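You operate a simulated robot arm through the tools that you are given. There is no shell and no other tool. Be economical: measure what you need, move in short steps, check, and stop when the job is done.

The job below is to be done with a simulated two-armed robot. You get a single attempt, and the scene is never put back.

JOB
Hold the green torch on the top of the grey counter steady with one hand and press the button of the green torch to switch it on with the other.

The check looks at the end state, three seconds after you hand in, the way a careful person would. Anything else that was tipped, shoved, dropped, spilled or broken makes it a failure.

ROBOT AND FRAMES
Two 7-joint arms with two-finger parallel grippers on one trunk, on a base that drives. Base frame: it is fixed to the floor where the robot stands at the start and does not move with it; the origin is under the middle of the robot, x ahead of it, y to its left, z up. Readings come in mm, rad, newtons and seconds.
The left shoulder is at the start at [60, 147, 543], the right one opposite. With the tool pointing down near the work surface each hand reaches from about 100 to 580 mm from the robot's upright axis, wherever it stands, measured 20 degrees to its own side. Places, roughly: button of the green torch [600, -100, 1000]. Payload 3.43 kg a hand.
The tool frame of a hand sits at the grasp point between the pads (the TCP): z along the fingers, y along the line on which they close. The tips reach 30 mm beyond it. Largest opening 94 mm; finger width 28, thickness 10; the body of the gripper, 50 by 96 mm, starts 55 mm behind the TCP.
Orientation is told as [roll, pitch, yaw] about the base's x, y, z axes, in that order, counted from this pose: with the fingers straight down and closing along the base's y, the tool's x points along the base's -x, its y along +y and its z along -z.

CONTROLS
- The arms move only by the tool nudge_tool. It takes "left_motion", "right_motion" or both (then of equal length, played together; a hand with none holds still); each is one flat list of numbers, 7 for each row, row after row: the shift along the tool's x, y, z in units of 250 mm (1.0 is 250 mm), then the turn, a rotation vector about the tool's x, y, z in units of 120 degrees (1.0 is 120 degrees), then the gripper command, from -1 (shut) to 1 (fully open), values between in proportion. In form: [x, y, z, rx, ry, rz, hand, x, y, z, rx, ry, rz, hand, ...]. A call has 1 to 10 rows; each row is the pose to reach, as a shift and turn from the pose commanded when the call began, along the tool's axes at that moment. A call with a number of a shift or a turn outside -1 to 1 is refused whole. A row lasts 0.2 s, in which the tool goes at most 50 mm and 0.15 rad; a call with a longer step from one row to the next is refused whole, and so is a gripper value outside its range. A pose out of reach is approached as far as the arm can. The call stops where the force on the tool passes 40 N (or 10 N more than at its start, if that is more) or the arm is blocked; 0.2 s more then pass. Each finger travels about 72 mm/s and halts on what it meets, pressing with about 35 N; the grip force reading is that of the motor and also rises with nothing between the fingers. The clock runs only during rows and for 0.2 s after the last one: add rows that repeat a pose to give the fingers time. It gives the time, the measured TCP pose, the force on the tool (base axes), the opening and the grip force at its end, in the units of the frame above (readings bear some noise), with the torque about the TCP (base axes, N m) and any sound that the robot's microphone picked up.
- Cameras (640 x 400 px; columns grow to the right, rows downward): "scene" is now at [62.9, -10, 1195.1]; the picture's right is [-0.09, -1.00, 0.00], its down [-0.39, 0.03, -0.92] and it looks along [0.92, -0.08, -0.39] (base axes); focal length 271 px, centre (320, 200). "left" rides on the left gripper at [76, -14, -103] in its tool frame; the picture's right is [0.18, 0.98, 0.00], its down [-0.75, 0.14, -0.64] and it looks along [-0.63, 0.12, 0.77] (tool axes); focal length 243 px, centre (320, 200). "right" rides on the right gripper at [76, 14, -103] in its tool frame; the picture's right is [-0.18, 0.98, 0.00], its down [-0.75, -0.14, -0.64] and it looks along [-0.63, -0.12, 0.77] (tool axes); focal length 243 px, centre (320, 200). There is no depth. A picture from a camera that has moved, and an enlarged one, comes with that camera's place and axes in the base frame and with its lens.
- grab_frame(camera): a new picture of that camera. The clock stands still meanwhile.
- slide_trunk(by): slides the trunk up (or, below 0, down) by that many mm; the arms and the scene camera ride with it, the base frame stays. It gives what a move gives, with no picture.
- drive_base(legs): drives the robot by 1 to 6 legs, each [ahead, left, turn to the left] in mm, mm and rad, along the robot's own axes; the way and the turn of a leg run together, so that a leg with both is an arc; at most 1500 mm and 3.142 rad a leg. The arms and the cameras ride along, it lands a little off, and it stops where it bumps. It gives what a move gives.
- pan_tilt(pan, tilt): turns the head with the scene camera to pan (to the left, within 1.501 rad either way) and tilt (down, from -0.506 to 1.204), counted from straight ahead of the robot. It gives what a move gives.
- enlarge(camera, box): a new picture of the part [left, top, right, bottom] of that camera's present view, enlarged. The clock stands still meanwhile.
- sign_off(): hands the job in; it is judged then, once.

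Go step by step. Nothing tells you exact positions but the pictures and the camera data: compare them with the known pose of the tool, close in by small moves and look again before you grip or let go. The budget is 120 turns and 108 pictures, counting those below and the enlarged ones. Unless the task says otherwise, let go and move clear before handing in, and close with one line.

The tools are called after "Call:" as name(argument=value, ...) on one line, values as JSON. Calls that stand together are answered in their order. nudge_tool: Moves the arms, as the interface text tells. Its arguments: {"type":"object","properties":{"left_motion":{"type":"array","items":{"type":"number"}},"right_motion":{"type":"array","items":{"type":"number"}}},"required":[]} The other tools are called the same way: slide_trunk (by) slides the trunk up or down; drive_base (legs) drives the base; pan_tilt (pan, tilt) turns the head that bears the scene camera; grab_frame (camera) takes a picture; enlarge (camera, box) takes an enlarged picture of a part of a camera's view; sign_off () hands the job in.

At the start:

```text
clock: 0.0
left_tcp_pos: [309.0, 44.4, 999.7]
left_ee_rot: [-0.002, -0.003, 0.001]
left_ft_force: [0.0, 0.1, -0.5]
left_wrist_torque: [-0.04, 0.02, -0.03]
left_opening: 94.1
left_gripper_force: 0.0
right_tcp_pos: [277.7, -142.1, 999.7]
right_ee_rot: [-0.001, -0.002, 0.002]
right_ft_force: [-0.3, -0.3, -0.8]
right_wrist_torque: [-0.05, 0.01, 0.07]
right_opening: 93.7
right_gripper_force: 0.1
trunk travel left (down, up): [-250.0, 0.0]
robot x, y, heading: [5.3, -0.5, 0.003]
head pan, tilt: [-0.087, 0.405]
```

scene: 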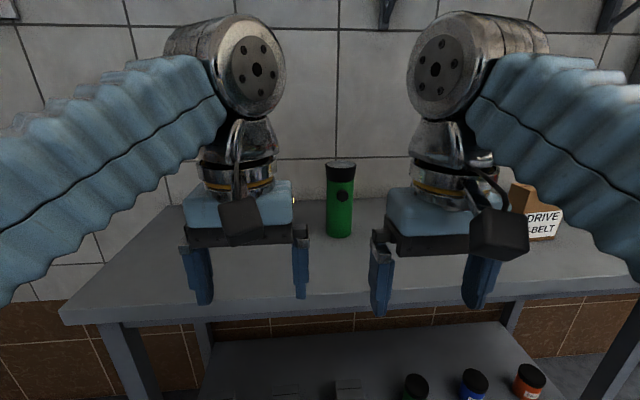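
right: 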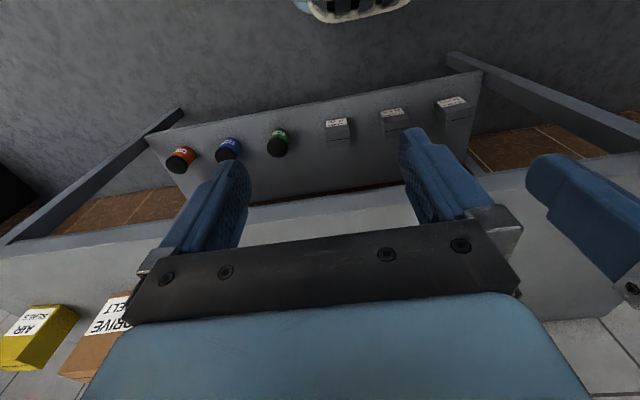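
left: 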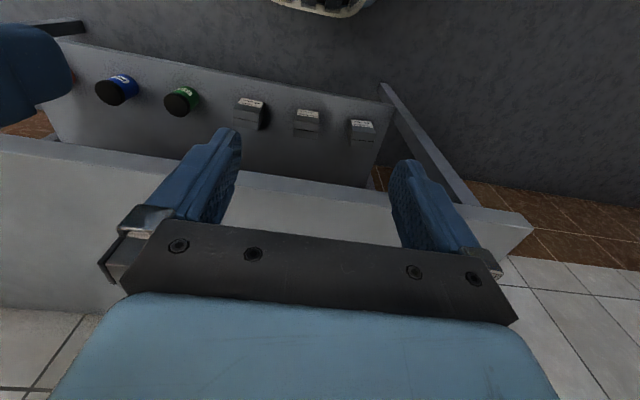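

I see the green torch standing upright on the counter, with a dark round button on its side facing the robot. I'll take a closer look first.

Call:
enlarge(camera="scene", box=[280, 140, 400, 260])

Call:
enlarge(camera="scene", box=[40, 140, 640, 400])

```text
3.33 times, centred on (340, 200) of scene
camera zoom: at [62.9, -10.0, 1195.1], right [-0.09, -1.0, 0.0], down [-0.39, 0.03, -0.92], along [0.92, -0.08, -0.39], focal length 903 px, centre (253, 200)
```

zoom: 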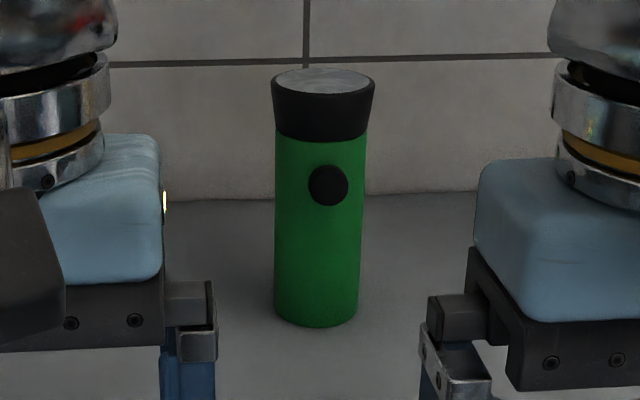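

```text
1.07 times, centred on (340, 270) of scene (not enlarged: the box is as wide or as high as the picture)
camera zoom: at [62.9, -10.0, 1195.1], right [-0.09, -1.0, 0.0], down [-0.39, 0.03, -0.92], along [0.92, -0.08, -0.39], focal length 289 px, centre (299, 125)
```

zoom: 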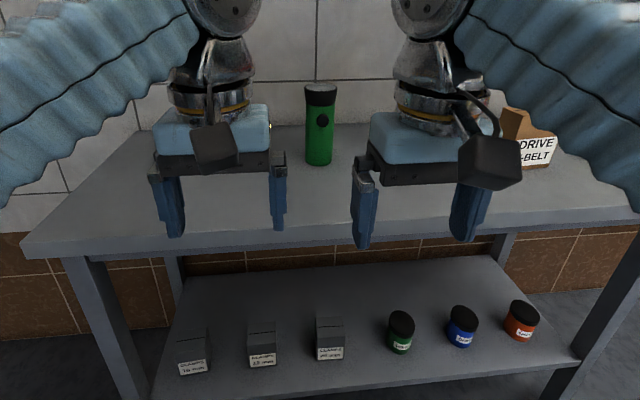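

The torch stands upright near [610, -110], its button faces the robot, and the counter top is near z 873. I'll tilt the right hand forward for pressing, which also gives me a second view for triangulation.

Call:
nudge_tool(right_motion=[-0.05, 0, 0, 0, -0.07, 0, -1, -0.1, 0, 0, 0, -0.14, 0, -1, -0.15, 0, 0, 0, -0.21, 0, -1, -0.2, 0, 0, 0, -0.28, 0, -1, -0.25, 0, 0, 0, -0.35, 0, -1, -0.3, 0, 0, 0, -0.42, 0, -1, -0.3, 0, 0, 0, -0.49, 0, -1, -0.3, 0, 0, 0, -0.5, 0, -1])

Call:
grab_frame(camera="right")

Call:
grab_frame(camera="scene")

```text
clock: 1.8
left_tcp_pos: [307.5, 45.1, 999.6]
left_ee_rot: [-0.001, -0.001, -0.002]
left_ft_force: [0.0, -0.4, -0.6]
left_wrist_torque: [0.01, 0.02, 0.03]
left_opening: 94.1
left_gripper_force: 0.1
right_tcp_pos: [354.6, -140.4, 999.4]
right_ee_rot: [-0.002, -1.049, 0.0]
right_ft_force: [-0.7, 0.8, -0.9]
right_wrist_torque: [0.0, -0.02, 0.02]
right_opening: 0.0
right_gripper_force: 33.0
trunk travel left (down, up): [-250.0, 0.0]
robot x, y, heading: [4.3, 0.2, 0.0]
head pan, tilt: [-0.087, 0.405]
```

```text
102 pictures are left
camera right: at [226.1, -127.3, 984.5], right [0.09, 0.98, 0.16], down [-0.18, -0.14, 0.97], along [0.98, -0.12, 0.17], focal length 243 px, centre (320, 200)
```

right: 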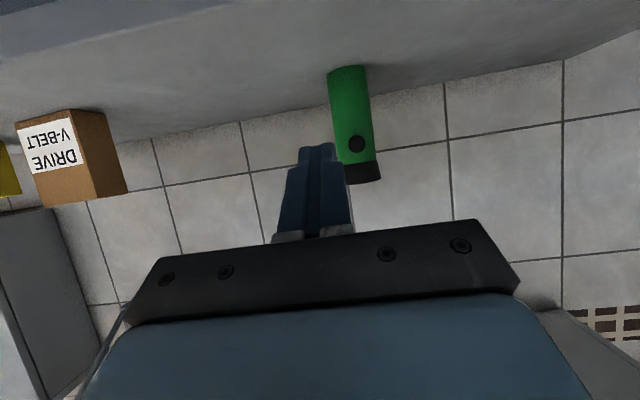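

```text
101 pictures are left
camera scene: at [62.8, -10.0, 1195.2], right [-0.09, -1.0, 0.0], down [-0.39, 0.03, -0.92], along [0.92, -0.08, -0.39], focal length 271 px, centre (320, 200)
```

scene: 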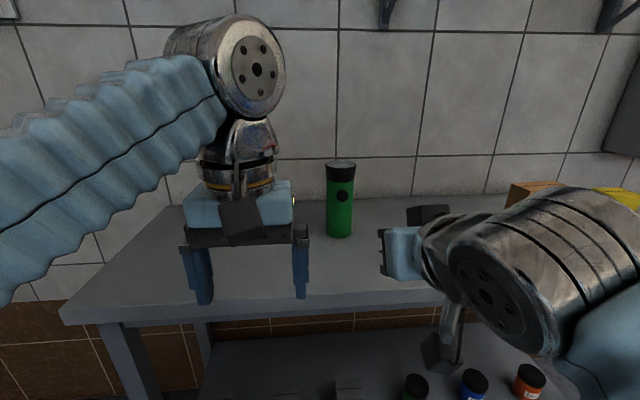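

Triangulating both views puts the button at about [605, -106, 973] and the torch axis at about [635, -105]. Its radius is about 29 mm, and it spans z 867 to 1036. I need to drive closer, so I'll check the clearance under the counter.

Call:
pan_tilt(pan=0, tilt=1.15)

Call:
grab_frame(camera="scene")

```text
clock: 2.9
left_tcp_pos: [308.2, 43.9, 999.9]
left_ee_rot: [0.0, -0.002, 0.001]
left_ft_force: [-0.6, -0.1, 0.5]
left_wrist_torque: [-0.01, 0.0, -0.02]
left_opening: 93.6
left_gripper_force: 0.1
right_tcp_pos: [353.9, -141.6, 999.1]
right_ee_rot: [0.0, -1.046, -0.001]
right_ft_force: [-0.5, 0.4, -0.5]
right_wrist_torque: [0.0, -0.01, -0.03]
right_opening: 0.1
right_gripper_force: 33.2
trunk travel left (down, up): [-250.0, 0.0]
robot x, y, heading: [-2.0, 2.4, 0.0]
head pan, tilt: [0.0, 1.15]
```

```text
100 pictures are left
camera scene: at [30.3, -1.9, 1135.8], right [0.0, -1.0, 0.0], down [-0.91, 0.0, -0.41], along [0.41, 0.0, -0.91], focal length 271 px, centre (320, 200)
```

scene: 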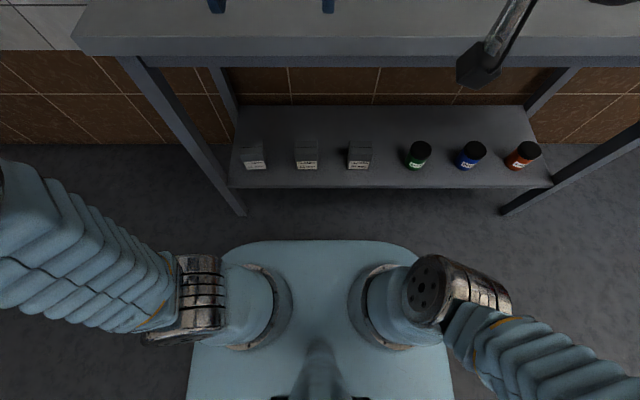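

The base front has more than 200 mm to the shelf edge, so driving ahead 120 mm is safe. Both hands stay above the counter and short of the torch.

Call:
drive_base(legs=[[120, 0, 0]])

Call:
pan_tilt(pan=-0.1, tilt=0.45)

Call:
grab_frame(camera="scene")

```text
clock: 4.1
left_tcp_pos: [427.9, 45.6, 999.7]
left_ee_rot: [-0.001, -0.003, 0.004]
left_ft_force: [-0.2, 0.5, -0.5]
left_wrist_torque: [0.02, 0.0, 0.04]
left_opening: 93.9
left_gripper_force: 0.1
right_tcp_pos: [473.6, -140.0, 999.0]
right_ee_rot: [0.001, -1.045, 0.001]
right_ft_force: [-0.8, 0.2, -0.1]
right_wrist_torque: [0.04, 0.01, 0.02]
right_opening: 0.0
right_gripper_force: 32.7
trunk travel left (down, up): [-250.0, 0.0]
robot x, y, heading: [119.5, 2.9, 0.007]
head pan, tilt: [0.0, 1.15]
```

```text
clock: 5.2
left_tcp_pos: [428.5, 45.6, 999.3]
left_ee_rot: [-0.001, -0.001, 0.004]
left_ft_force: [0.0, -0.1, -0.1]
left_wrist_torque: [0.0, 0.01, -0.01]
left_opening: 94.1
left_gripper_force: 0.0
right_tcp_pos: [473.0, -139.9, 999.3]
right_ee_rot: [0.0, -1.047, 0.001]
right_ft_force: [-0.7, 0.4, 0.0]
right_wrist_torque: [0.01, -0.02, -0.03]
right_opening: 0.0
right_gripper_force: 33.0
trunk travel left (down, up): [-250.0, 0.0]
robot x, y, heading: [116.6, -1.2, 0.0]
head pan, tilt: [-0.099, 0.45]
```

```text
99 pictures are left
camera scene: at [182.2, -10.7, 1191.0], right [-0.1, -1.0, 0.0], down [-0.43, 0.04, -0.9], along [0.9, -0.09, -0.44], focal length 271 px, centre (320, 200)
```

scene: 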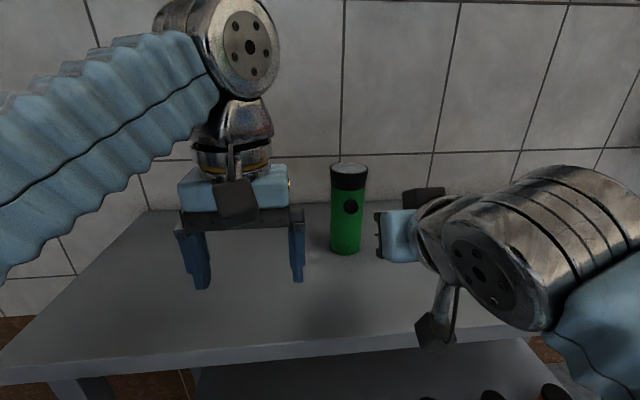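

Now I'll yaw the left hand about 75° and shift it forward and to the left, clear of the torch. The aim is to approach from the torch's left side, low down, closing along x.

Call:
nudge_tool(left_motion=[-0.05, 0.02, -0.02, 0, 0, 0.07, 1, -0.1, 0.04, -0.04, 0, 0, 0.14, 1, -0.15, 0.06, -0.06, 0, 0, 0.21, 1, -0.2, 0.1, -0.08, 0, 0, 0.28, 1, -0.25, 0.14, -0.1, 0, 0, 0.35, 1, -0.3, 0.18, -0.12, 0, 0, 0.42, 1, -0.36, 0.22, -0.12, 0, 0, 0.49, 1, -0.42, 0.24, -0.12, 0, 0, 0.56, 1, -0.48, 0.24, -0.12, 0, 0, 0.63, 1])

Call:
grab_frame(camera="scene")

```text
clock: 7.2
left_tcp_pos: [502.2, 154.3, 990.4]
left_ee_rot: [0.007, -0.002, -1.278]
left_ft_force: [1.7, -0.7, -1.0]
left_wrist_torque: [0.05, 0.04, -0.04]
left_opening: 94.1
left_gripper_force: 0.1
left hand out of reach, approached as far as the arm can: row 1, 2, 3, 4, 5, 6, 7, 8, 9
right_tcp_pos: [475.6, -142.1, 997.5]
right_ee_rot: [0.002, -1.044, 0.001]
right_ft_force: [1.0, -1.0, -0.4]
right_wrist_torque: [0.02, -0.01, 0.06]
right_opening: 0.0
right_gripper_force: 33.4
trunk travel left (down, up): [-250.0, 0.0]
robot x, y, heading: [119.3, 1.5, 0.0]
head pan, tilt: [-0.099, 0.45]
```

```text
98 pictures are left
camera scene: at [183.1, -11.5, 1191.0], right [-0.1, -1.0, 0.0], down [-0.43, 0.04, -0.9], along [0.9, -0.09, -0.44], focal length 271 px, centre (320, 200)
```

scene: 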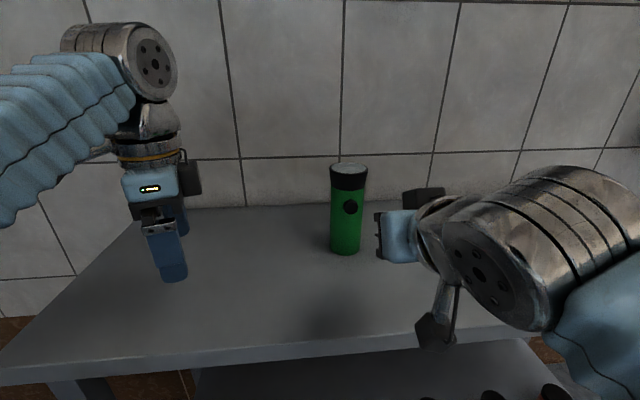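

The upright wrist is at its reach limit up there, so I'll tilt the left fingers toward the torch and lower the hand. That brings the wrist back within reach.

Call:
nudge_tool(left_motion=[0, 0, 0.04, 0, -0.07, 0, 1, 0, 0, 0.08, 0, -0.14, 0, 1, 0, 0, 0.12, 0, -0.21, 0, 1, 0, 0, 0.16, 0, -0.28, 0, 1, 0, 0, 0.2, 0, -0.35, 0, 1, 0, 0, 0.24, 0, -0.417, 0, 1])

Call:
grab_frame(camera="scene")

Call:
grab_frame(camera="left")

```text
clock: 8.6
left_tcp_pos: [501.8, 153.9, 928.5]
left_ee_rot: [0.002, -0.875, -1.319]
left_ft_force: [0.1, -0.5, 0.1]
left_wrist_torque: [-0.01, 0.0, 0.0]
left_opening: 93.8
left_gripper_force: 0.0
right_tcp_pos: [473.7, -140.2, 999.6]
right_ee_rot: [0.002, -1.049, 0.003]
right_ft_force: [-0.3, 0.3, -0.2]
right_wrist_torque: [-0.01, 0.0, 0.04]
right_opening: 0.1
right_gripper_force: 33.2
trunk travel left (down, up): [-250.0, 0.0]
robot x, y, heading: [121.1, -0.5, 0.002]
head pan, tilt: [-0.099, 0.45]
```

```text
97 pictures are left
camera scene: at [182.2, -10.8, 1191.1], right [-0.1, -1.0, 0.0], down [-0.43, 0.04, -0.9], along [0.9, -0.09, -0.44], focal length 271 px, centre (320, 200)
```

scene: 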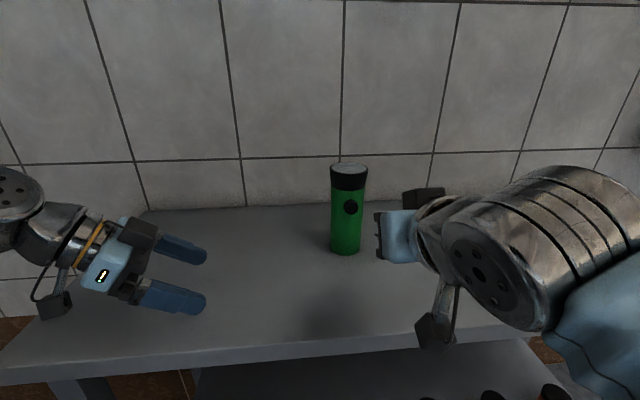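

```text
96 pictures are left
camera left: at [455.8, 273.2, 934.6], right [0.92, 0.36, -0.14], down [0.13, 0.05, 0.99], along [0.36, -0.93, -0.01], focal length 243 px, centre (320, 200)
```

left: 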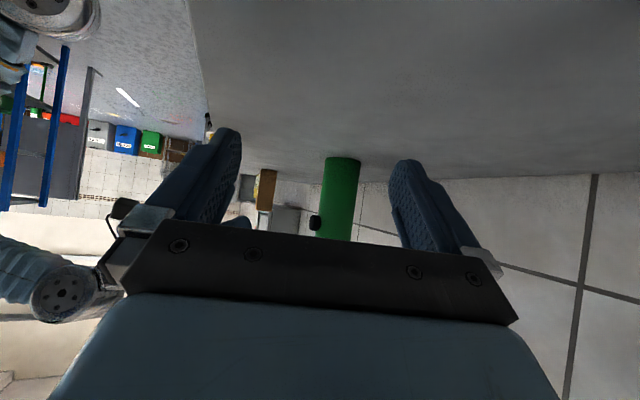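

The left hand now points at the torch, tilted about 40° down. I'll move it to a pre-grasp point about 110 mm short of the torch axis.

Call:
nudge_tool(left_motion=[-0.07, 0.043, 0.092, 0, 0, 0, 1, -0.14, 0.087, 0.184, 0, 0, 0, 1, -0.21, 0.13, 0.276, 0, 0, 0, 1, -0.28, 0.173, 0.369, 0, 0, 0, 1, -0.35, 0.217, 0.461, 0, 0, 0, 1, -0.421, 0.26, 0.553, 0, 0, 0, 1])

Call:
grab_frame(camera="scene")

Call:
grab_frame(camera="left")

```text
clock: 10.0
left_tcp_pos: [607.3, 1.0, 921.0]
left_ee_rot: [0.004, -0.878, -1.317]
left_ft_force: [-0.2, 0.3, 0.0]
left_wrist_torque: [0.0, 0.02, 0.02]
left_opening: 94.0
left_gripper_force: 0.2
right_tcp_pos: [475.2, -140.7, 998.5]
right_ee_rot: [0.0, -1.046, 0.003]
right_ft_force: [-0.4, -0.1, -0.1]
right_wrist_torque: [-0.02, 0.03, 0.0]
right_opening: 0.0
right_gripper_force: 33.2
trunk travel left (down, up): [-250.0, 0.0]
robot x, y, heading: [117.4, 3.6, 0.006]
head pan, tilt: [-0.099, 0.45]
```

```text
95 pictures are left
camera scene: at [182.1, -10.5, 1191.0], right [-0.1, -1.0, 0.0], down [-0.43, 0.04, -0.9], along [0.9, -0.09, -0.44], focal length 271 px, centre (320, 200)
```

scene: 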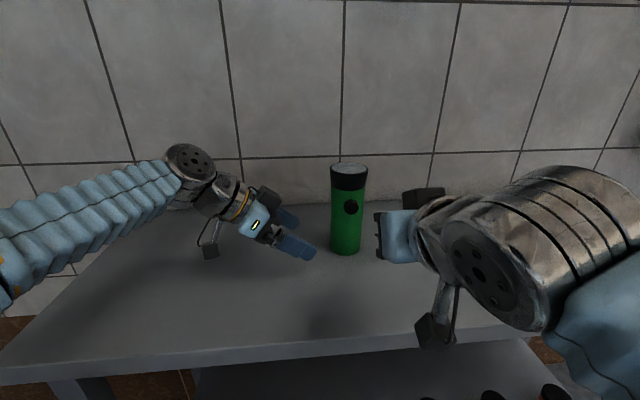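

```text
94 pictures are left
camera left: at [561.3, 120.0, 927.5], right [0.92, 0.36, -0.14], down [0.13, 0.05, 0.99], along [0.36, -0.93, -0.01], focal length 243 px, centre (320, 200)
```

left: 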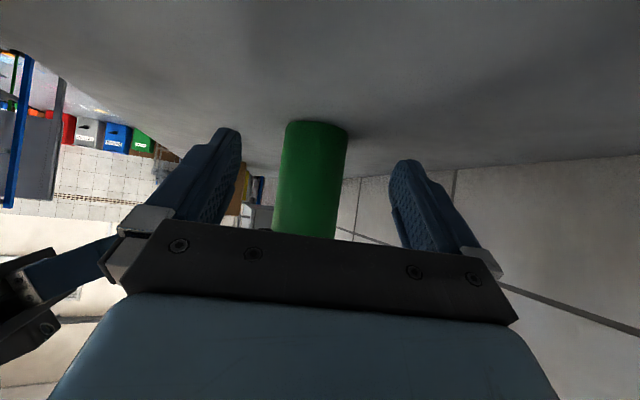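

The left camera confirms the torch axis near [634, -105], centred between the fingers. I'll advance about 98 mm, which leaves the palm just clear of the torch body.

Call:
nudge_tool(left_motion=[-0.048, 0, 0.062, 0, 0, 0, 1, -0.097, 0, 0.124, 0, 0, 0, 1, -0.145, 0, 0.185, 0, 0, 0, 1, -0.182, 0, 0.232, 0, 0, 0, 1, -0.218, 0, 0.278, 0, 0, 0, 1, -0.242, 0, 0.309, 0, 0, 0, 1])

Call:
enlarge(camera="scene", box=[260, 140, 420, 280])

Call:
grab_frame(camera="left")

```text
clock: 11.4
left_tcp_pos: [629.2, -93.9, 917.2]
left_ee_rot: [0.002, -0.874, -1.318]
left_ft_force: [0.4, -0.1, 0.5]
left_wrist_torque: [-0.03, 0.02, 0.0]
left_opening: 94.0
left_gripper_force: 0.1
right_tcp_pos: [473.8, -139.0, 999.2]
right_ee_rot: [0.0, -1.049, 0.004]
right_ft_force: [0.5, -0.3, 0.1]
right_wrist_torque: [-0.02, -0.02, -0.01]
right_opening: 0.0
right_gripper_force: 32.7
trunk travel left (down, up): [-250.0, 0.0]
robot x, y, heading: [118.6, 1.0, 0.006]
head pan, tilt: [-0.099, 0.45]
```

```text
2.86 times, centred on (340, 210) of scene
camera zoom: at [182.3, -10.6, 1191.0], right [-0.1, -1.0, 0.0], down [-0.43, 0.04, -0.9], along [0.9, -0.09, -0.44], focal length 774 px, centre (263, 171)
```

zoom: 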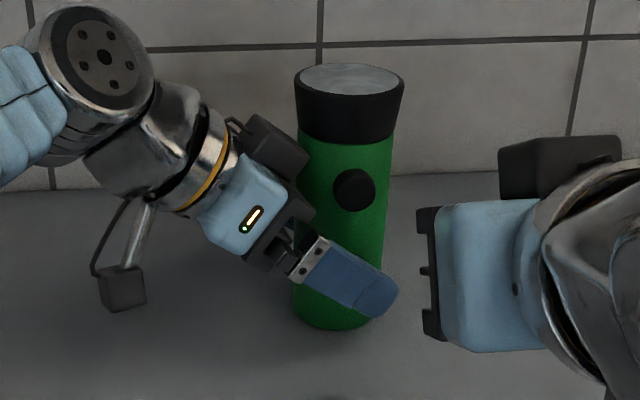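

```text
92 pictures are left
camera left: at [584.4, 25.8, 924.2], right [0.92, 0.36, -0.14], down [0.13, 0.04, 0.99], along [0.36, -0.93, -0.01], focal length 243 px, centre (320, 200)
```

left: 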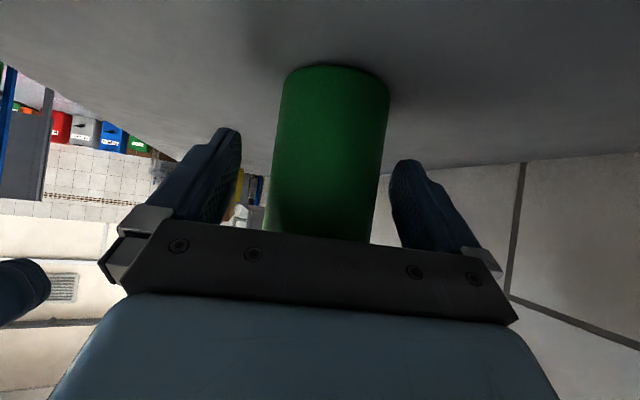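

The fingers straddle the torch below the button with a small sideways offset. I'll shift 4 mm along the tool's y to centre it and close gently.

Call:
nudge_tool(left_motion=[0, 0.016, 0, 0, 0, 0, 1, 0, 0.016, 0, 0, 0, 0, 0.5, 0, 0.016, 0, 0, 0, 0, 0.4, 0, 0.016, 0, 0, 0, 0, 0.3, 0, 0.016, 0, 0, 0, 0, 0.2, 0, 0.016, 0, 0, 0, 0, 0.0, 0, 0.016, 0, 0, 0, 0, -0.3, 0, 0.016, 0, 0, 0, 0, -0.3])

Call:
enlarge(camera="scene", box=[260, 140, 420, 280])

Call:
grab_frame(camera="left")

Call:
grab_frame(camera="right")

```text
clock: 13.2
left_tcp_pos: [633.7, -92.8, 917.1]
left_ee_rot: [0.001, -0.874, -1.318]
left_ft_force: [0.2, 0.1, 0.5]
left_wrist_torque: [0.03, -0.02, 0.01]
left_opening: 64.2
left_gripper_force: 35.0
right_tcp_pos: [473.8, -140.1, 999.2]
right_ee_rot: [0.0, -1.048, 0.003]
right_ft_force: [0.1, -0.4, 0.4]
right_wrist_torque: [0.02, 0.0, -0.02]
right_opening: 0.0
right_gripper_force: 32.6
trunk travel left (down, up): [-250.0, 0.0]
robot x, y, heading: [119.2, -0.9, -0.001]
head pan, tilt: [-0.099, 0.45]
```

```text
2.86 times, centred on (340, 210) of scene
camera zoom: at [182.4, -10.8, 1191.0], right [-0.1, -1.0, 0.0], down [-0.43, 0.04, -0.9], along [0.9, -0.09, -0.44], focal length 774 px, centre (263, 171)
```

zoom: 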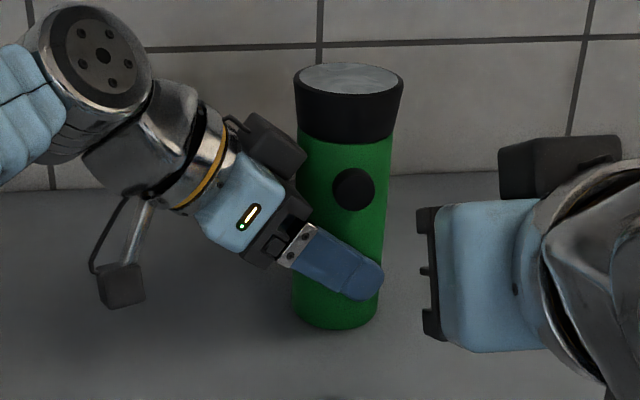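

```text
90 pictures are left
camera left: at [588.2, 26.8, 923.8], right [0.92, 0.36, -0.14], down [0.13, 0.04, 0.99], along [0.36, -0.93, -0.01], focal length 243 px, centre (320, 200)
```

left: 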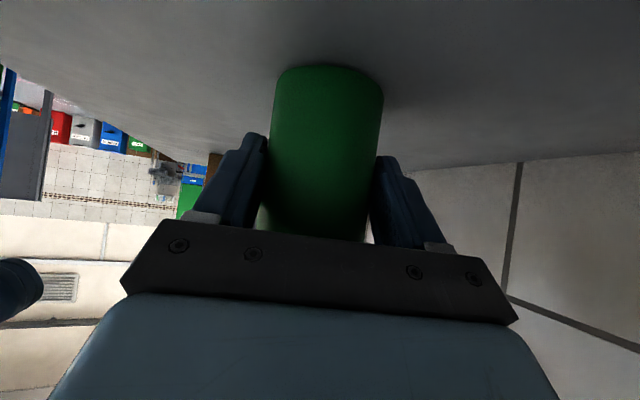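

```text
89 pictures are left
camera right: at [346.7, -126.5, 984.6], right [0.09, 0.98, 0.16], down [-0.18, -0.14, 0.97], along [0.98, -0.12, 0.16], focal length 243 px, centre (320, 200)
```

right: 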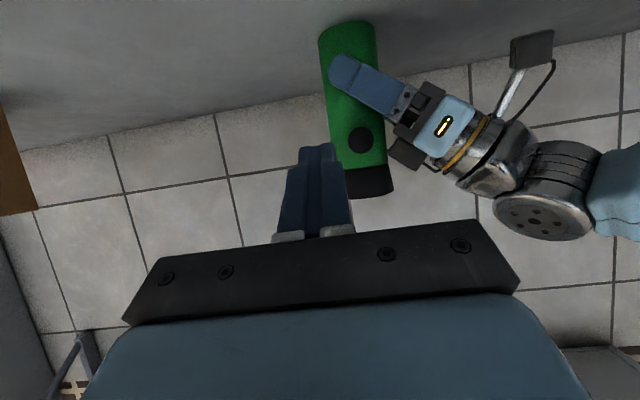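

The torch is gripped firmly at an opening of 64 mm, below the button. The button re-measures at about [602, -108, 971]. I'll bring the closed right fingers to a spot about 14 mm in front of it.

Call:
nudge_tool(right_motion=[-0.015, 0.024, 0.066, 0, 0, 0, -1, -0.03, 0.048, 0.132, 0, 0, 0, -1, -0.045, 0.072, 0.198, 0, 0, 0, -1, -0.06, 0.096, 0.264, 0, 0, 0, -1, -0.075, 0.12, 0.331, 0, 0, 0, -1])

Call:
enlarge(camera="scene", box=[260, 140, 420, 280])

Call:
enlarge(camera="right", box=[220, 0, 480, 240])

```text
clock: 14.4
left_tcp_pos: [633.9, -92.5, 918.0]
left_ee_rot: [0.001, -0.874, -1.319]
left_ft_force: [-1.0, 1.0, 0.3]
left_wrist_torque: [0.0, -0.01, 0.05]
left_opening: 64.3
left_gripper_force: 34.9
right_tcp_pos: [557.2, -110.1, 974.2]
right_ee_rot: [0.0, -1.047, 0.0]
right_ft_force: [0.3, 0.5, -0.4]
right_wrist_torque: [0.02, 0.02, -0.01]
right_opening: 0.0
right_gripper_force: 33.1
trunk travel left (down, up): [-250.0, 0.0]
robot x, y, heading: [120.2, -0.2, 0.0]
head pan, tilt: [-0.099, 0.45]
```

```text
2.86 times, centred on (340, 210) of scene
camera zoom: at [182.3, -10.8, 1191.0], right [-0.1, -1.0, 0.0], down [-0.43, 0.04, -0.9], along [0.9, -0.09, -0.44], focal length 774 px, centre (263, 171)
```

zoom: 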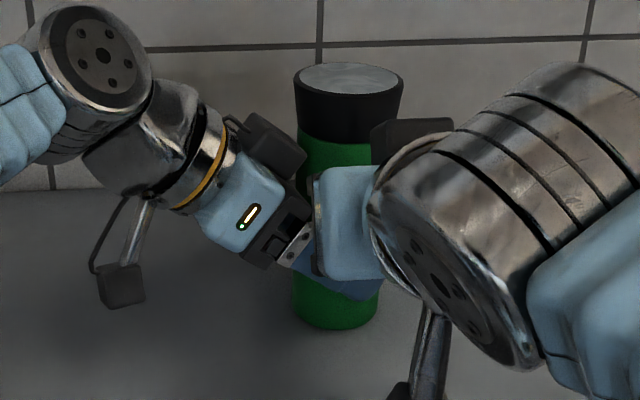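

```text
1.67 times, centred on (350, 120) of right
camera zoom: at [429.6, -96.9, 959.4], right [0.09, 0.98, 0.16], down [-0.18, -0.14, 0.97], along [0.98, -0.12, 0.16], focal length 404 px, centre (270, 333)
```

zoom: 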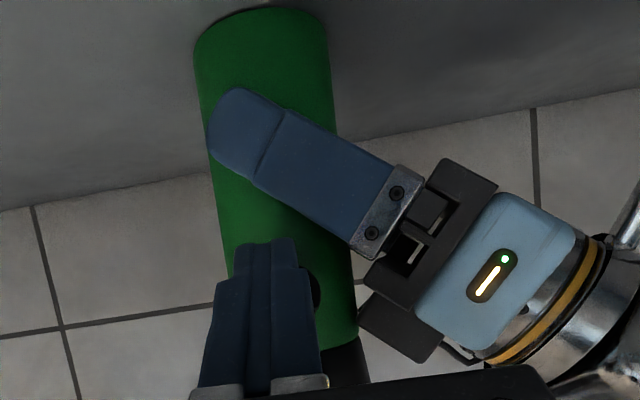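

The fingertip is lined up with the button, whose right edge shows just beyond it. I'll advance slowly along +x while watching the force.

Call:
nudge_tool(right_motion=[-0.008, 0.008, 0.014, 0, 0, 0, -1, -0.016, 0.008, 0.028, 0, 0, 0, -1, -0.02, 0.008, 0.035, 0, 0, 0, -1, -0.024, 0.008, 0.0416, 0, 0, 0, -1])

Call:
enlarge(camera="right", box=[220, 0, 480, 240])

```text
clock: 15.4
left_tcp_pos: [633.3, -92.5, 916.6]
left_ee_rot: [0.002, -0.874, -1.316]
left_ft_force: [7.1, 3.0, 0.9]
left_wrist_torque: [-0.13, 0.36, 0.01]
left_opening: 64.1
left_gripper_force: 34.8
right_tcp_pos: [568.6, -107.7, 973.8]
right_ee_rot: [0.0, -1.048, 0.001]
right_ft_force: [-6.0, -3.3, -0.3]
right_wrist_torque: [-0.01, 0.07, -0.08]
right_opening: 0.0
right_gripper_force: 32.5
trunk travel left (down, up): [-250.0, 0.0]
robot x, y, heading: [120.2, -0.1, 0.004]
head pan, tilt: [-0.099, 0.45]
heard: click
```

```text
1.67 times, centred on (350, 120) of right
camera zoom: at [439.8, -93.6, 959.9], right [0.09, 0.98, 0.16], down [-0.18, -0.14, 0.97], along [0.98, -0.12, 0.16], focal length 404 px, centre (270, 333)
```

zoom: 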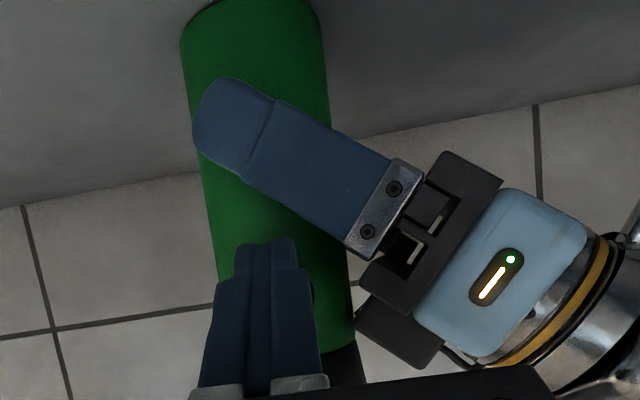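

A click was heard at about 6 N. I'll back the right hand straight off and check whether the torch is lit.

Call:
nudge_tool(right_motion=[0.03, 0, -0.052, 0, 0, 0, -1, 0.08, 0, -0.139, 0, 0, 0, -1, 0.12, -0.04, -0.208, 0, 0, 0, -1, 0.16, -0.16, -0.277, 0, 0, 0, -1, 0.2, -0.3, -0.346, 0, 0, 0, -1])

Call:
enlarge(camera="scene", box=[260, 140, 420, 280])

Call:
grab_frame(camera="scene")

```text
clock: 16.6
left_tcp_pos: [633.0, -93.1, 917.4]
left_ee_rot: [0.0, -0.874, -1.317]
left_ft_force: [0.3, 0.3, 0.1]
left_wrist_torque: [-0.15, 0.0, -0.05]
left_opening: 64.1
left_gripper_force: 34.6
right_tcp_pos: [469.5, -180.1, 971.1]
right_ee_rot: [-0.001, -1.047, 0.003]
right_ft_force: [-0.5, -0.1, -0.4]
right_wrist_torque: [0.03, 0.01, 0.0]
right_opening: 0.1
right_gripper_force: 32.9
trunk travel left (down, up): [-250.0, 0.0]
robot x, y, heading: [119.8, 2.8, 0.005]
head pan, tilt: [-0.099, 0.45]
```

```text
2.86 times, centred on (340, 210) of scene
camera zoom: at [182.5, -10.6, 1191.0], right [-0.1, -1.0, 0.0], down [-0.43, 0.04, -0.9], along [0.9, -0.09, -0.44], focal length 774 px, centre (263, 171)
```

zoom: 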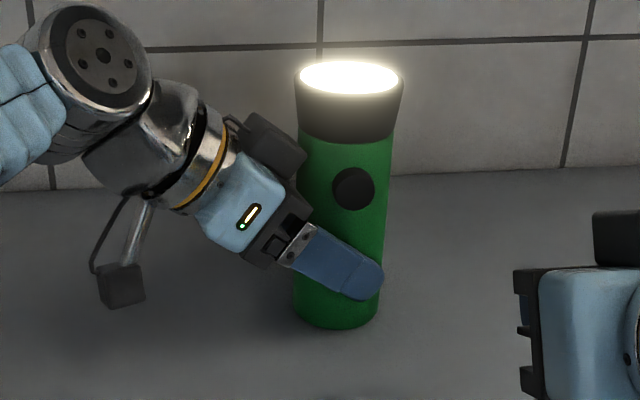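

```text
84 pictures are left
camera scene: at [182.5, -10.6, 1191.0], right [-0.1, -1.0, 0.0], down [-0.43, 0.04, -0.9], along [0.9, -0.09, -0.44], focal length 271 px, centre (320, 200)
```

scene: 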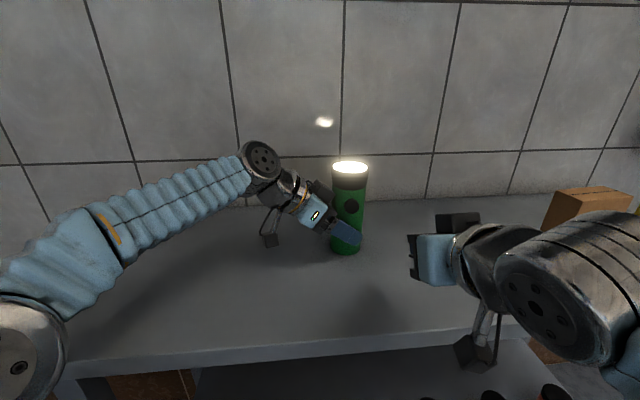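

The torch is on and still standing upright. I'll open the left hand, wait, and then withdraw along the same path I came in on.

Call:
nudge_tool(left_motion=[0, 0, 0, 0, 0, 0, 0.5, 0, 0, 0, 0, 0, 0, 0.8, 0, 0, 0, 0, 0, 0, 1, 0, 0, 0, 0, 0, 0, 1, 0, 0, 0, 0, 0, 0, 1])

Call:
grab_frame(camera="left")

```text
clock: 17.8
left_tcp_pos: [632.4, -93.4, 917.5]
left_ee_rot: [0.001, -0.875, -1.318]
left_ft_force: [0.5, 0.1, 0.6]
left_wrist_torque: [-0.01, 0.01, -0.03]
left_opening: 93.8
left_gripper_force: 0.0
right_tcp_pos: [470.1, -181.3, 971.0]
right_ee_rot: [0.0, -1.047, 0.004]
right_ft_force: [-0.5, -0.2, -0.6]
right_wrist_torque: [0.0, -0.01, -0.01]
right_opening: 0.0
right_gripper_force: 33.1
trunk travel left (down, up): [-250.0, 0.0]
robot x, y, heading: [118.5, -2.3, 0.006]
head pan, tilt: [-0.099, 0.45]
```

```text
83 pictures are left
camera left: at [588.1, 26.8, 923.9], right [0.92, 0.36, -0.14], down [0.13, 0.04, 0.99], along [0.36, -0.93, -0.01], focal length 243 px, centre (320, 200)
```

left: 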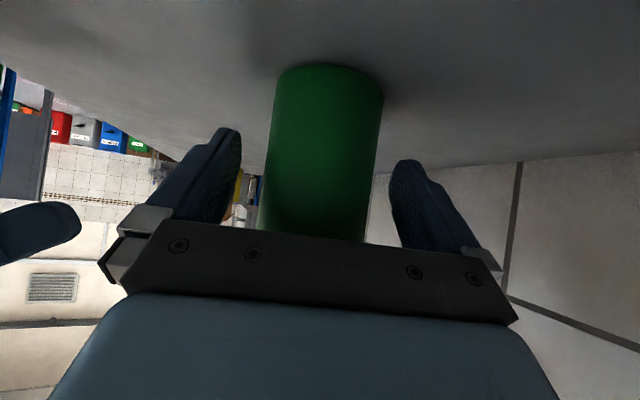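

The left fingers are open and clear on both sides of the torch. I'll withdraw the hand now.

Call:
nudge_tool(left_motion=[0.048, 0, -0.062, 0, 0, 0, 1, 0.097, 0, -0.124, 0, 0, 0, 1, 0.145, 0, -0.185, 0, 0, 0, 1, 0.194, 0, -0.247, 0, 0, 0, 1, 0.242, 0, -0.309, 0, 0, 0, 1, 0.3, 0, -0.39, 0, 0, 0, 1])

Call:
grab_frame(camera="scene")

```text
clock: 19.2
left_tcp_pos: [604.4, 26.5, 919.8]
left_ee_rot: [0.004, -0.874, -1.318]
left_ft_force: [0.8, 0.0, 0.1]
left_wrist_torque: [0.01, 0.0, -0.02]
left_opening: 94.0
left_gripper_force: 0.0
right_tcp_pos: [470.7, -180.4, 971.3]
right_ee_rot: [-0.002, -1.047, 0.002]
right_ft_force: [-0.2, -0.5, 1.2]
right_wrist_torque: [0.02, 0.03, 0.02]
right_opening: 0.1
right_gripper_force: 33.4
trunk travel left (down, up): [-250.0, 0.0]
robot x, y, heading: [118.8, 2.2, 0.004]
head pan, tilt: [-0.099, 0.45]
```

```text
82 pictures are left
camera scene: at [182.3, -10.9, 1191.0], right [-0.1, -1.0, 0.0], down [-0.43, 0.04, -0.9], along [0.9, -0.09, -0.44], focal length 271 px, centre (320, 200)
```

scene: 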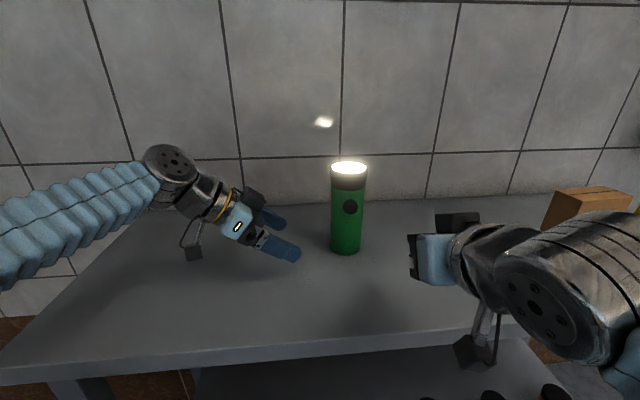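

The torch stands upright and lit, both hands are clear, and nothing else has moved. I'm handing in.

Call:
sign_off()

```text
The job is handed in.
```

The green torch was held steady with the left hand and switched on with the right; it stands upright and lit on the counter, and both hands are clear.
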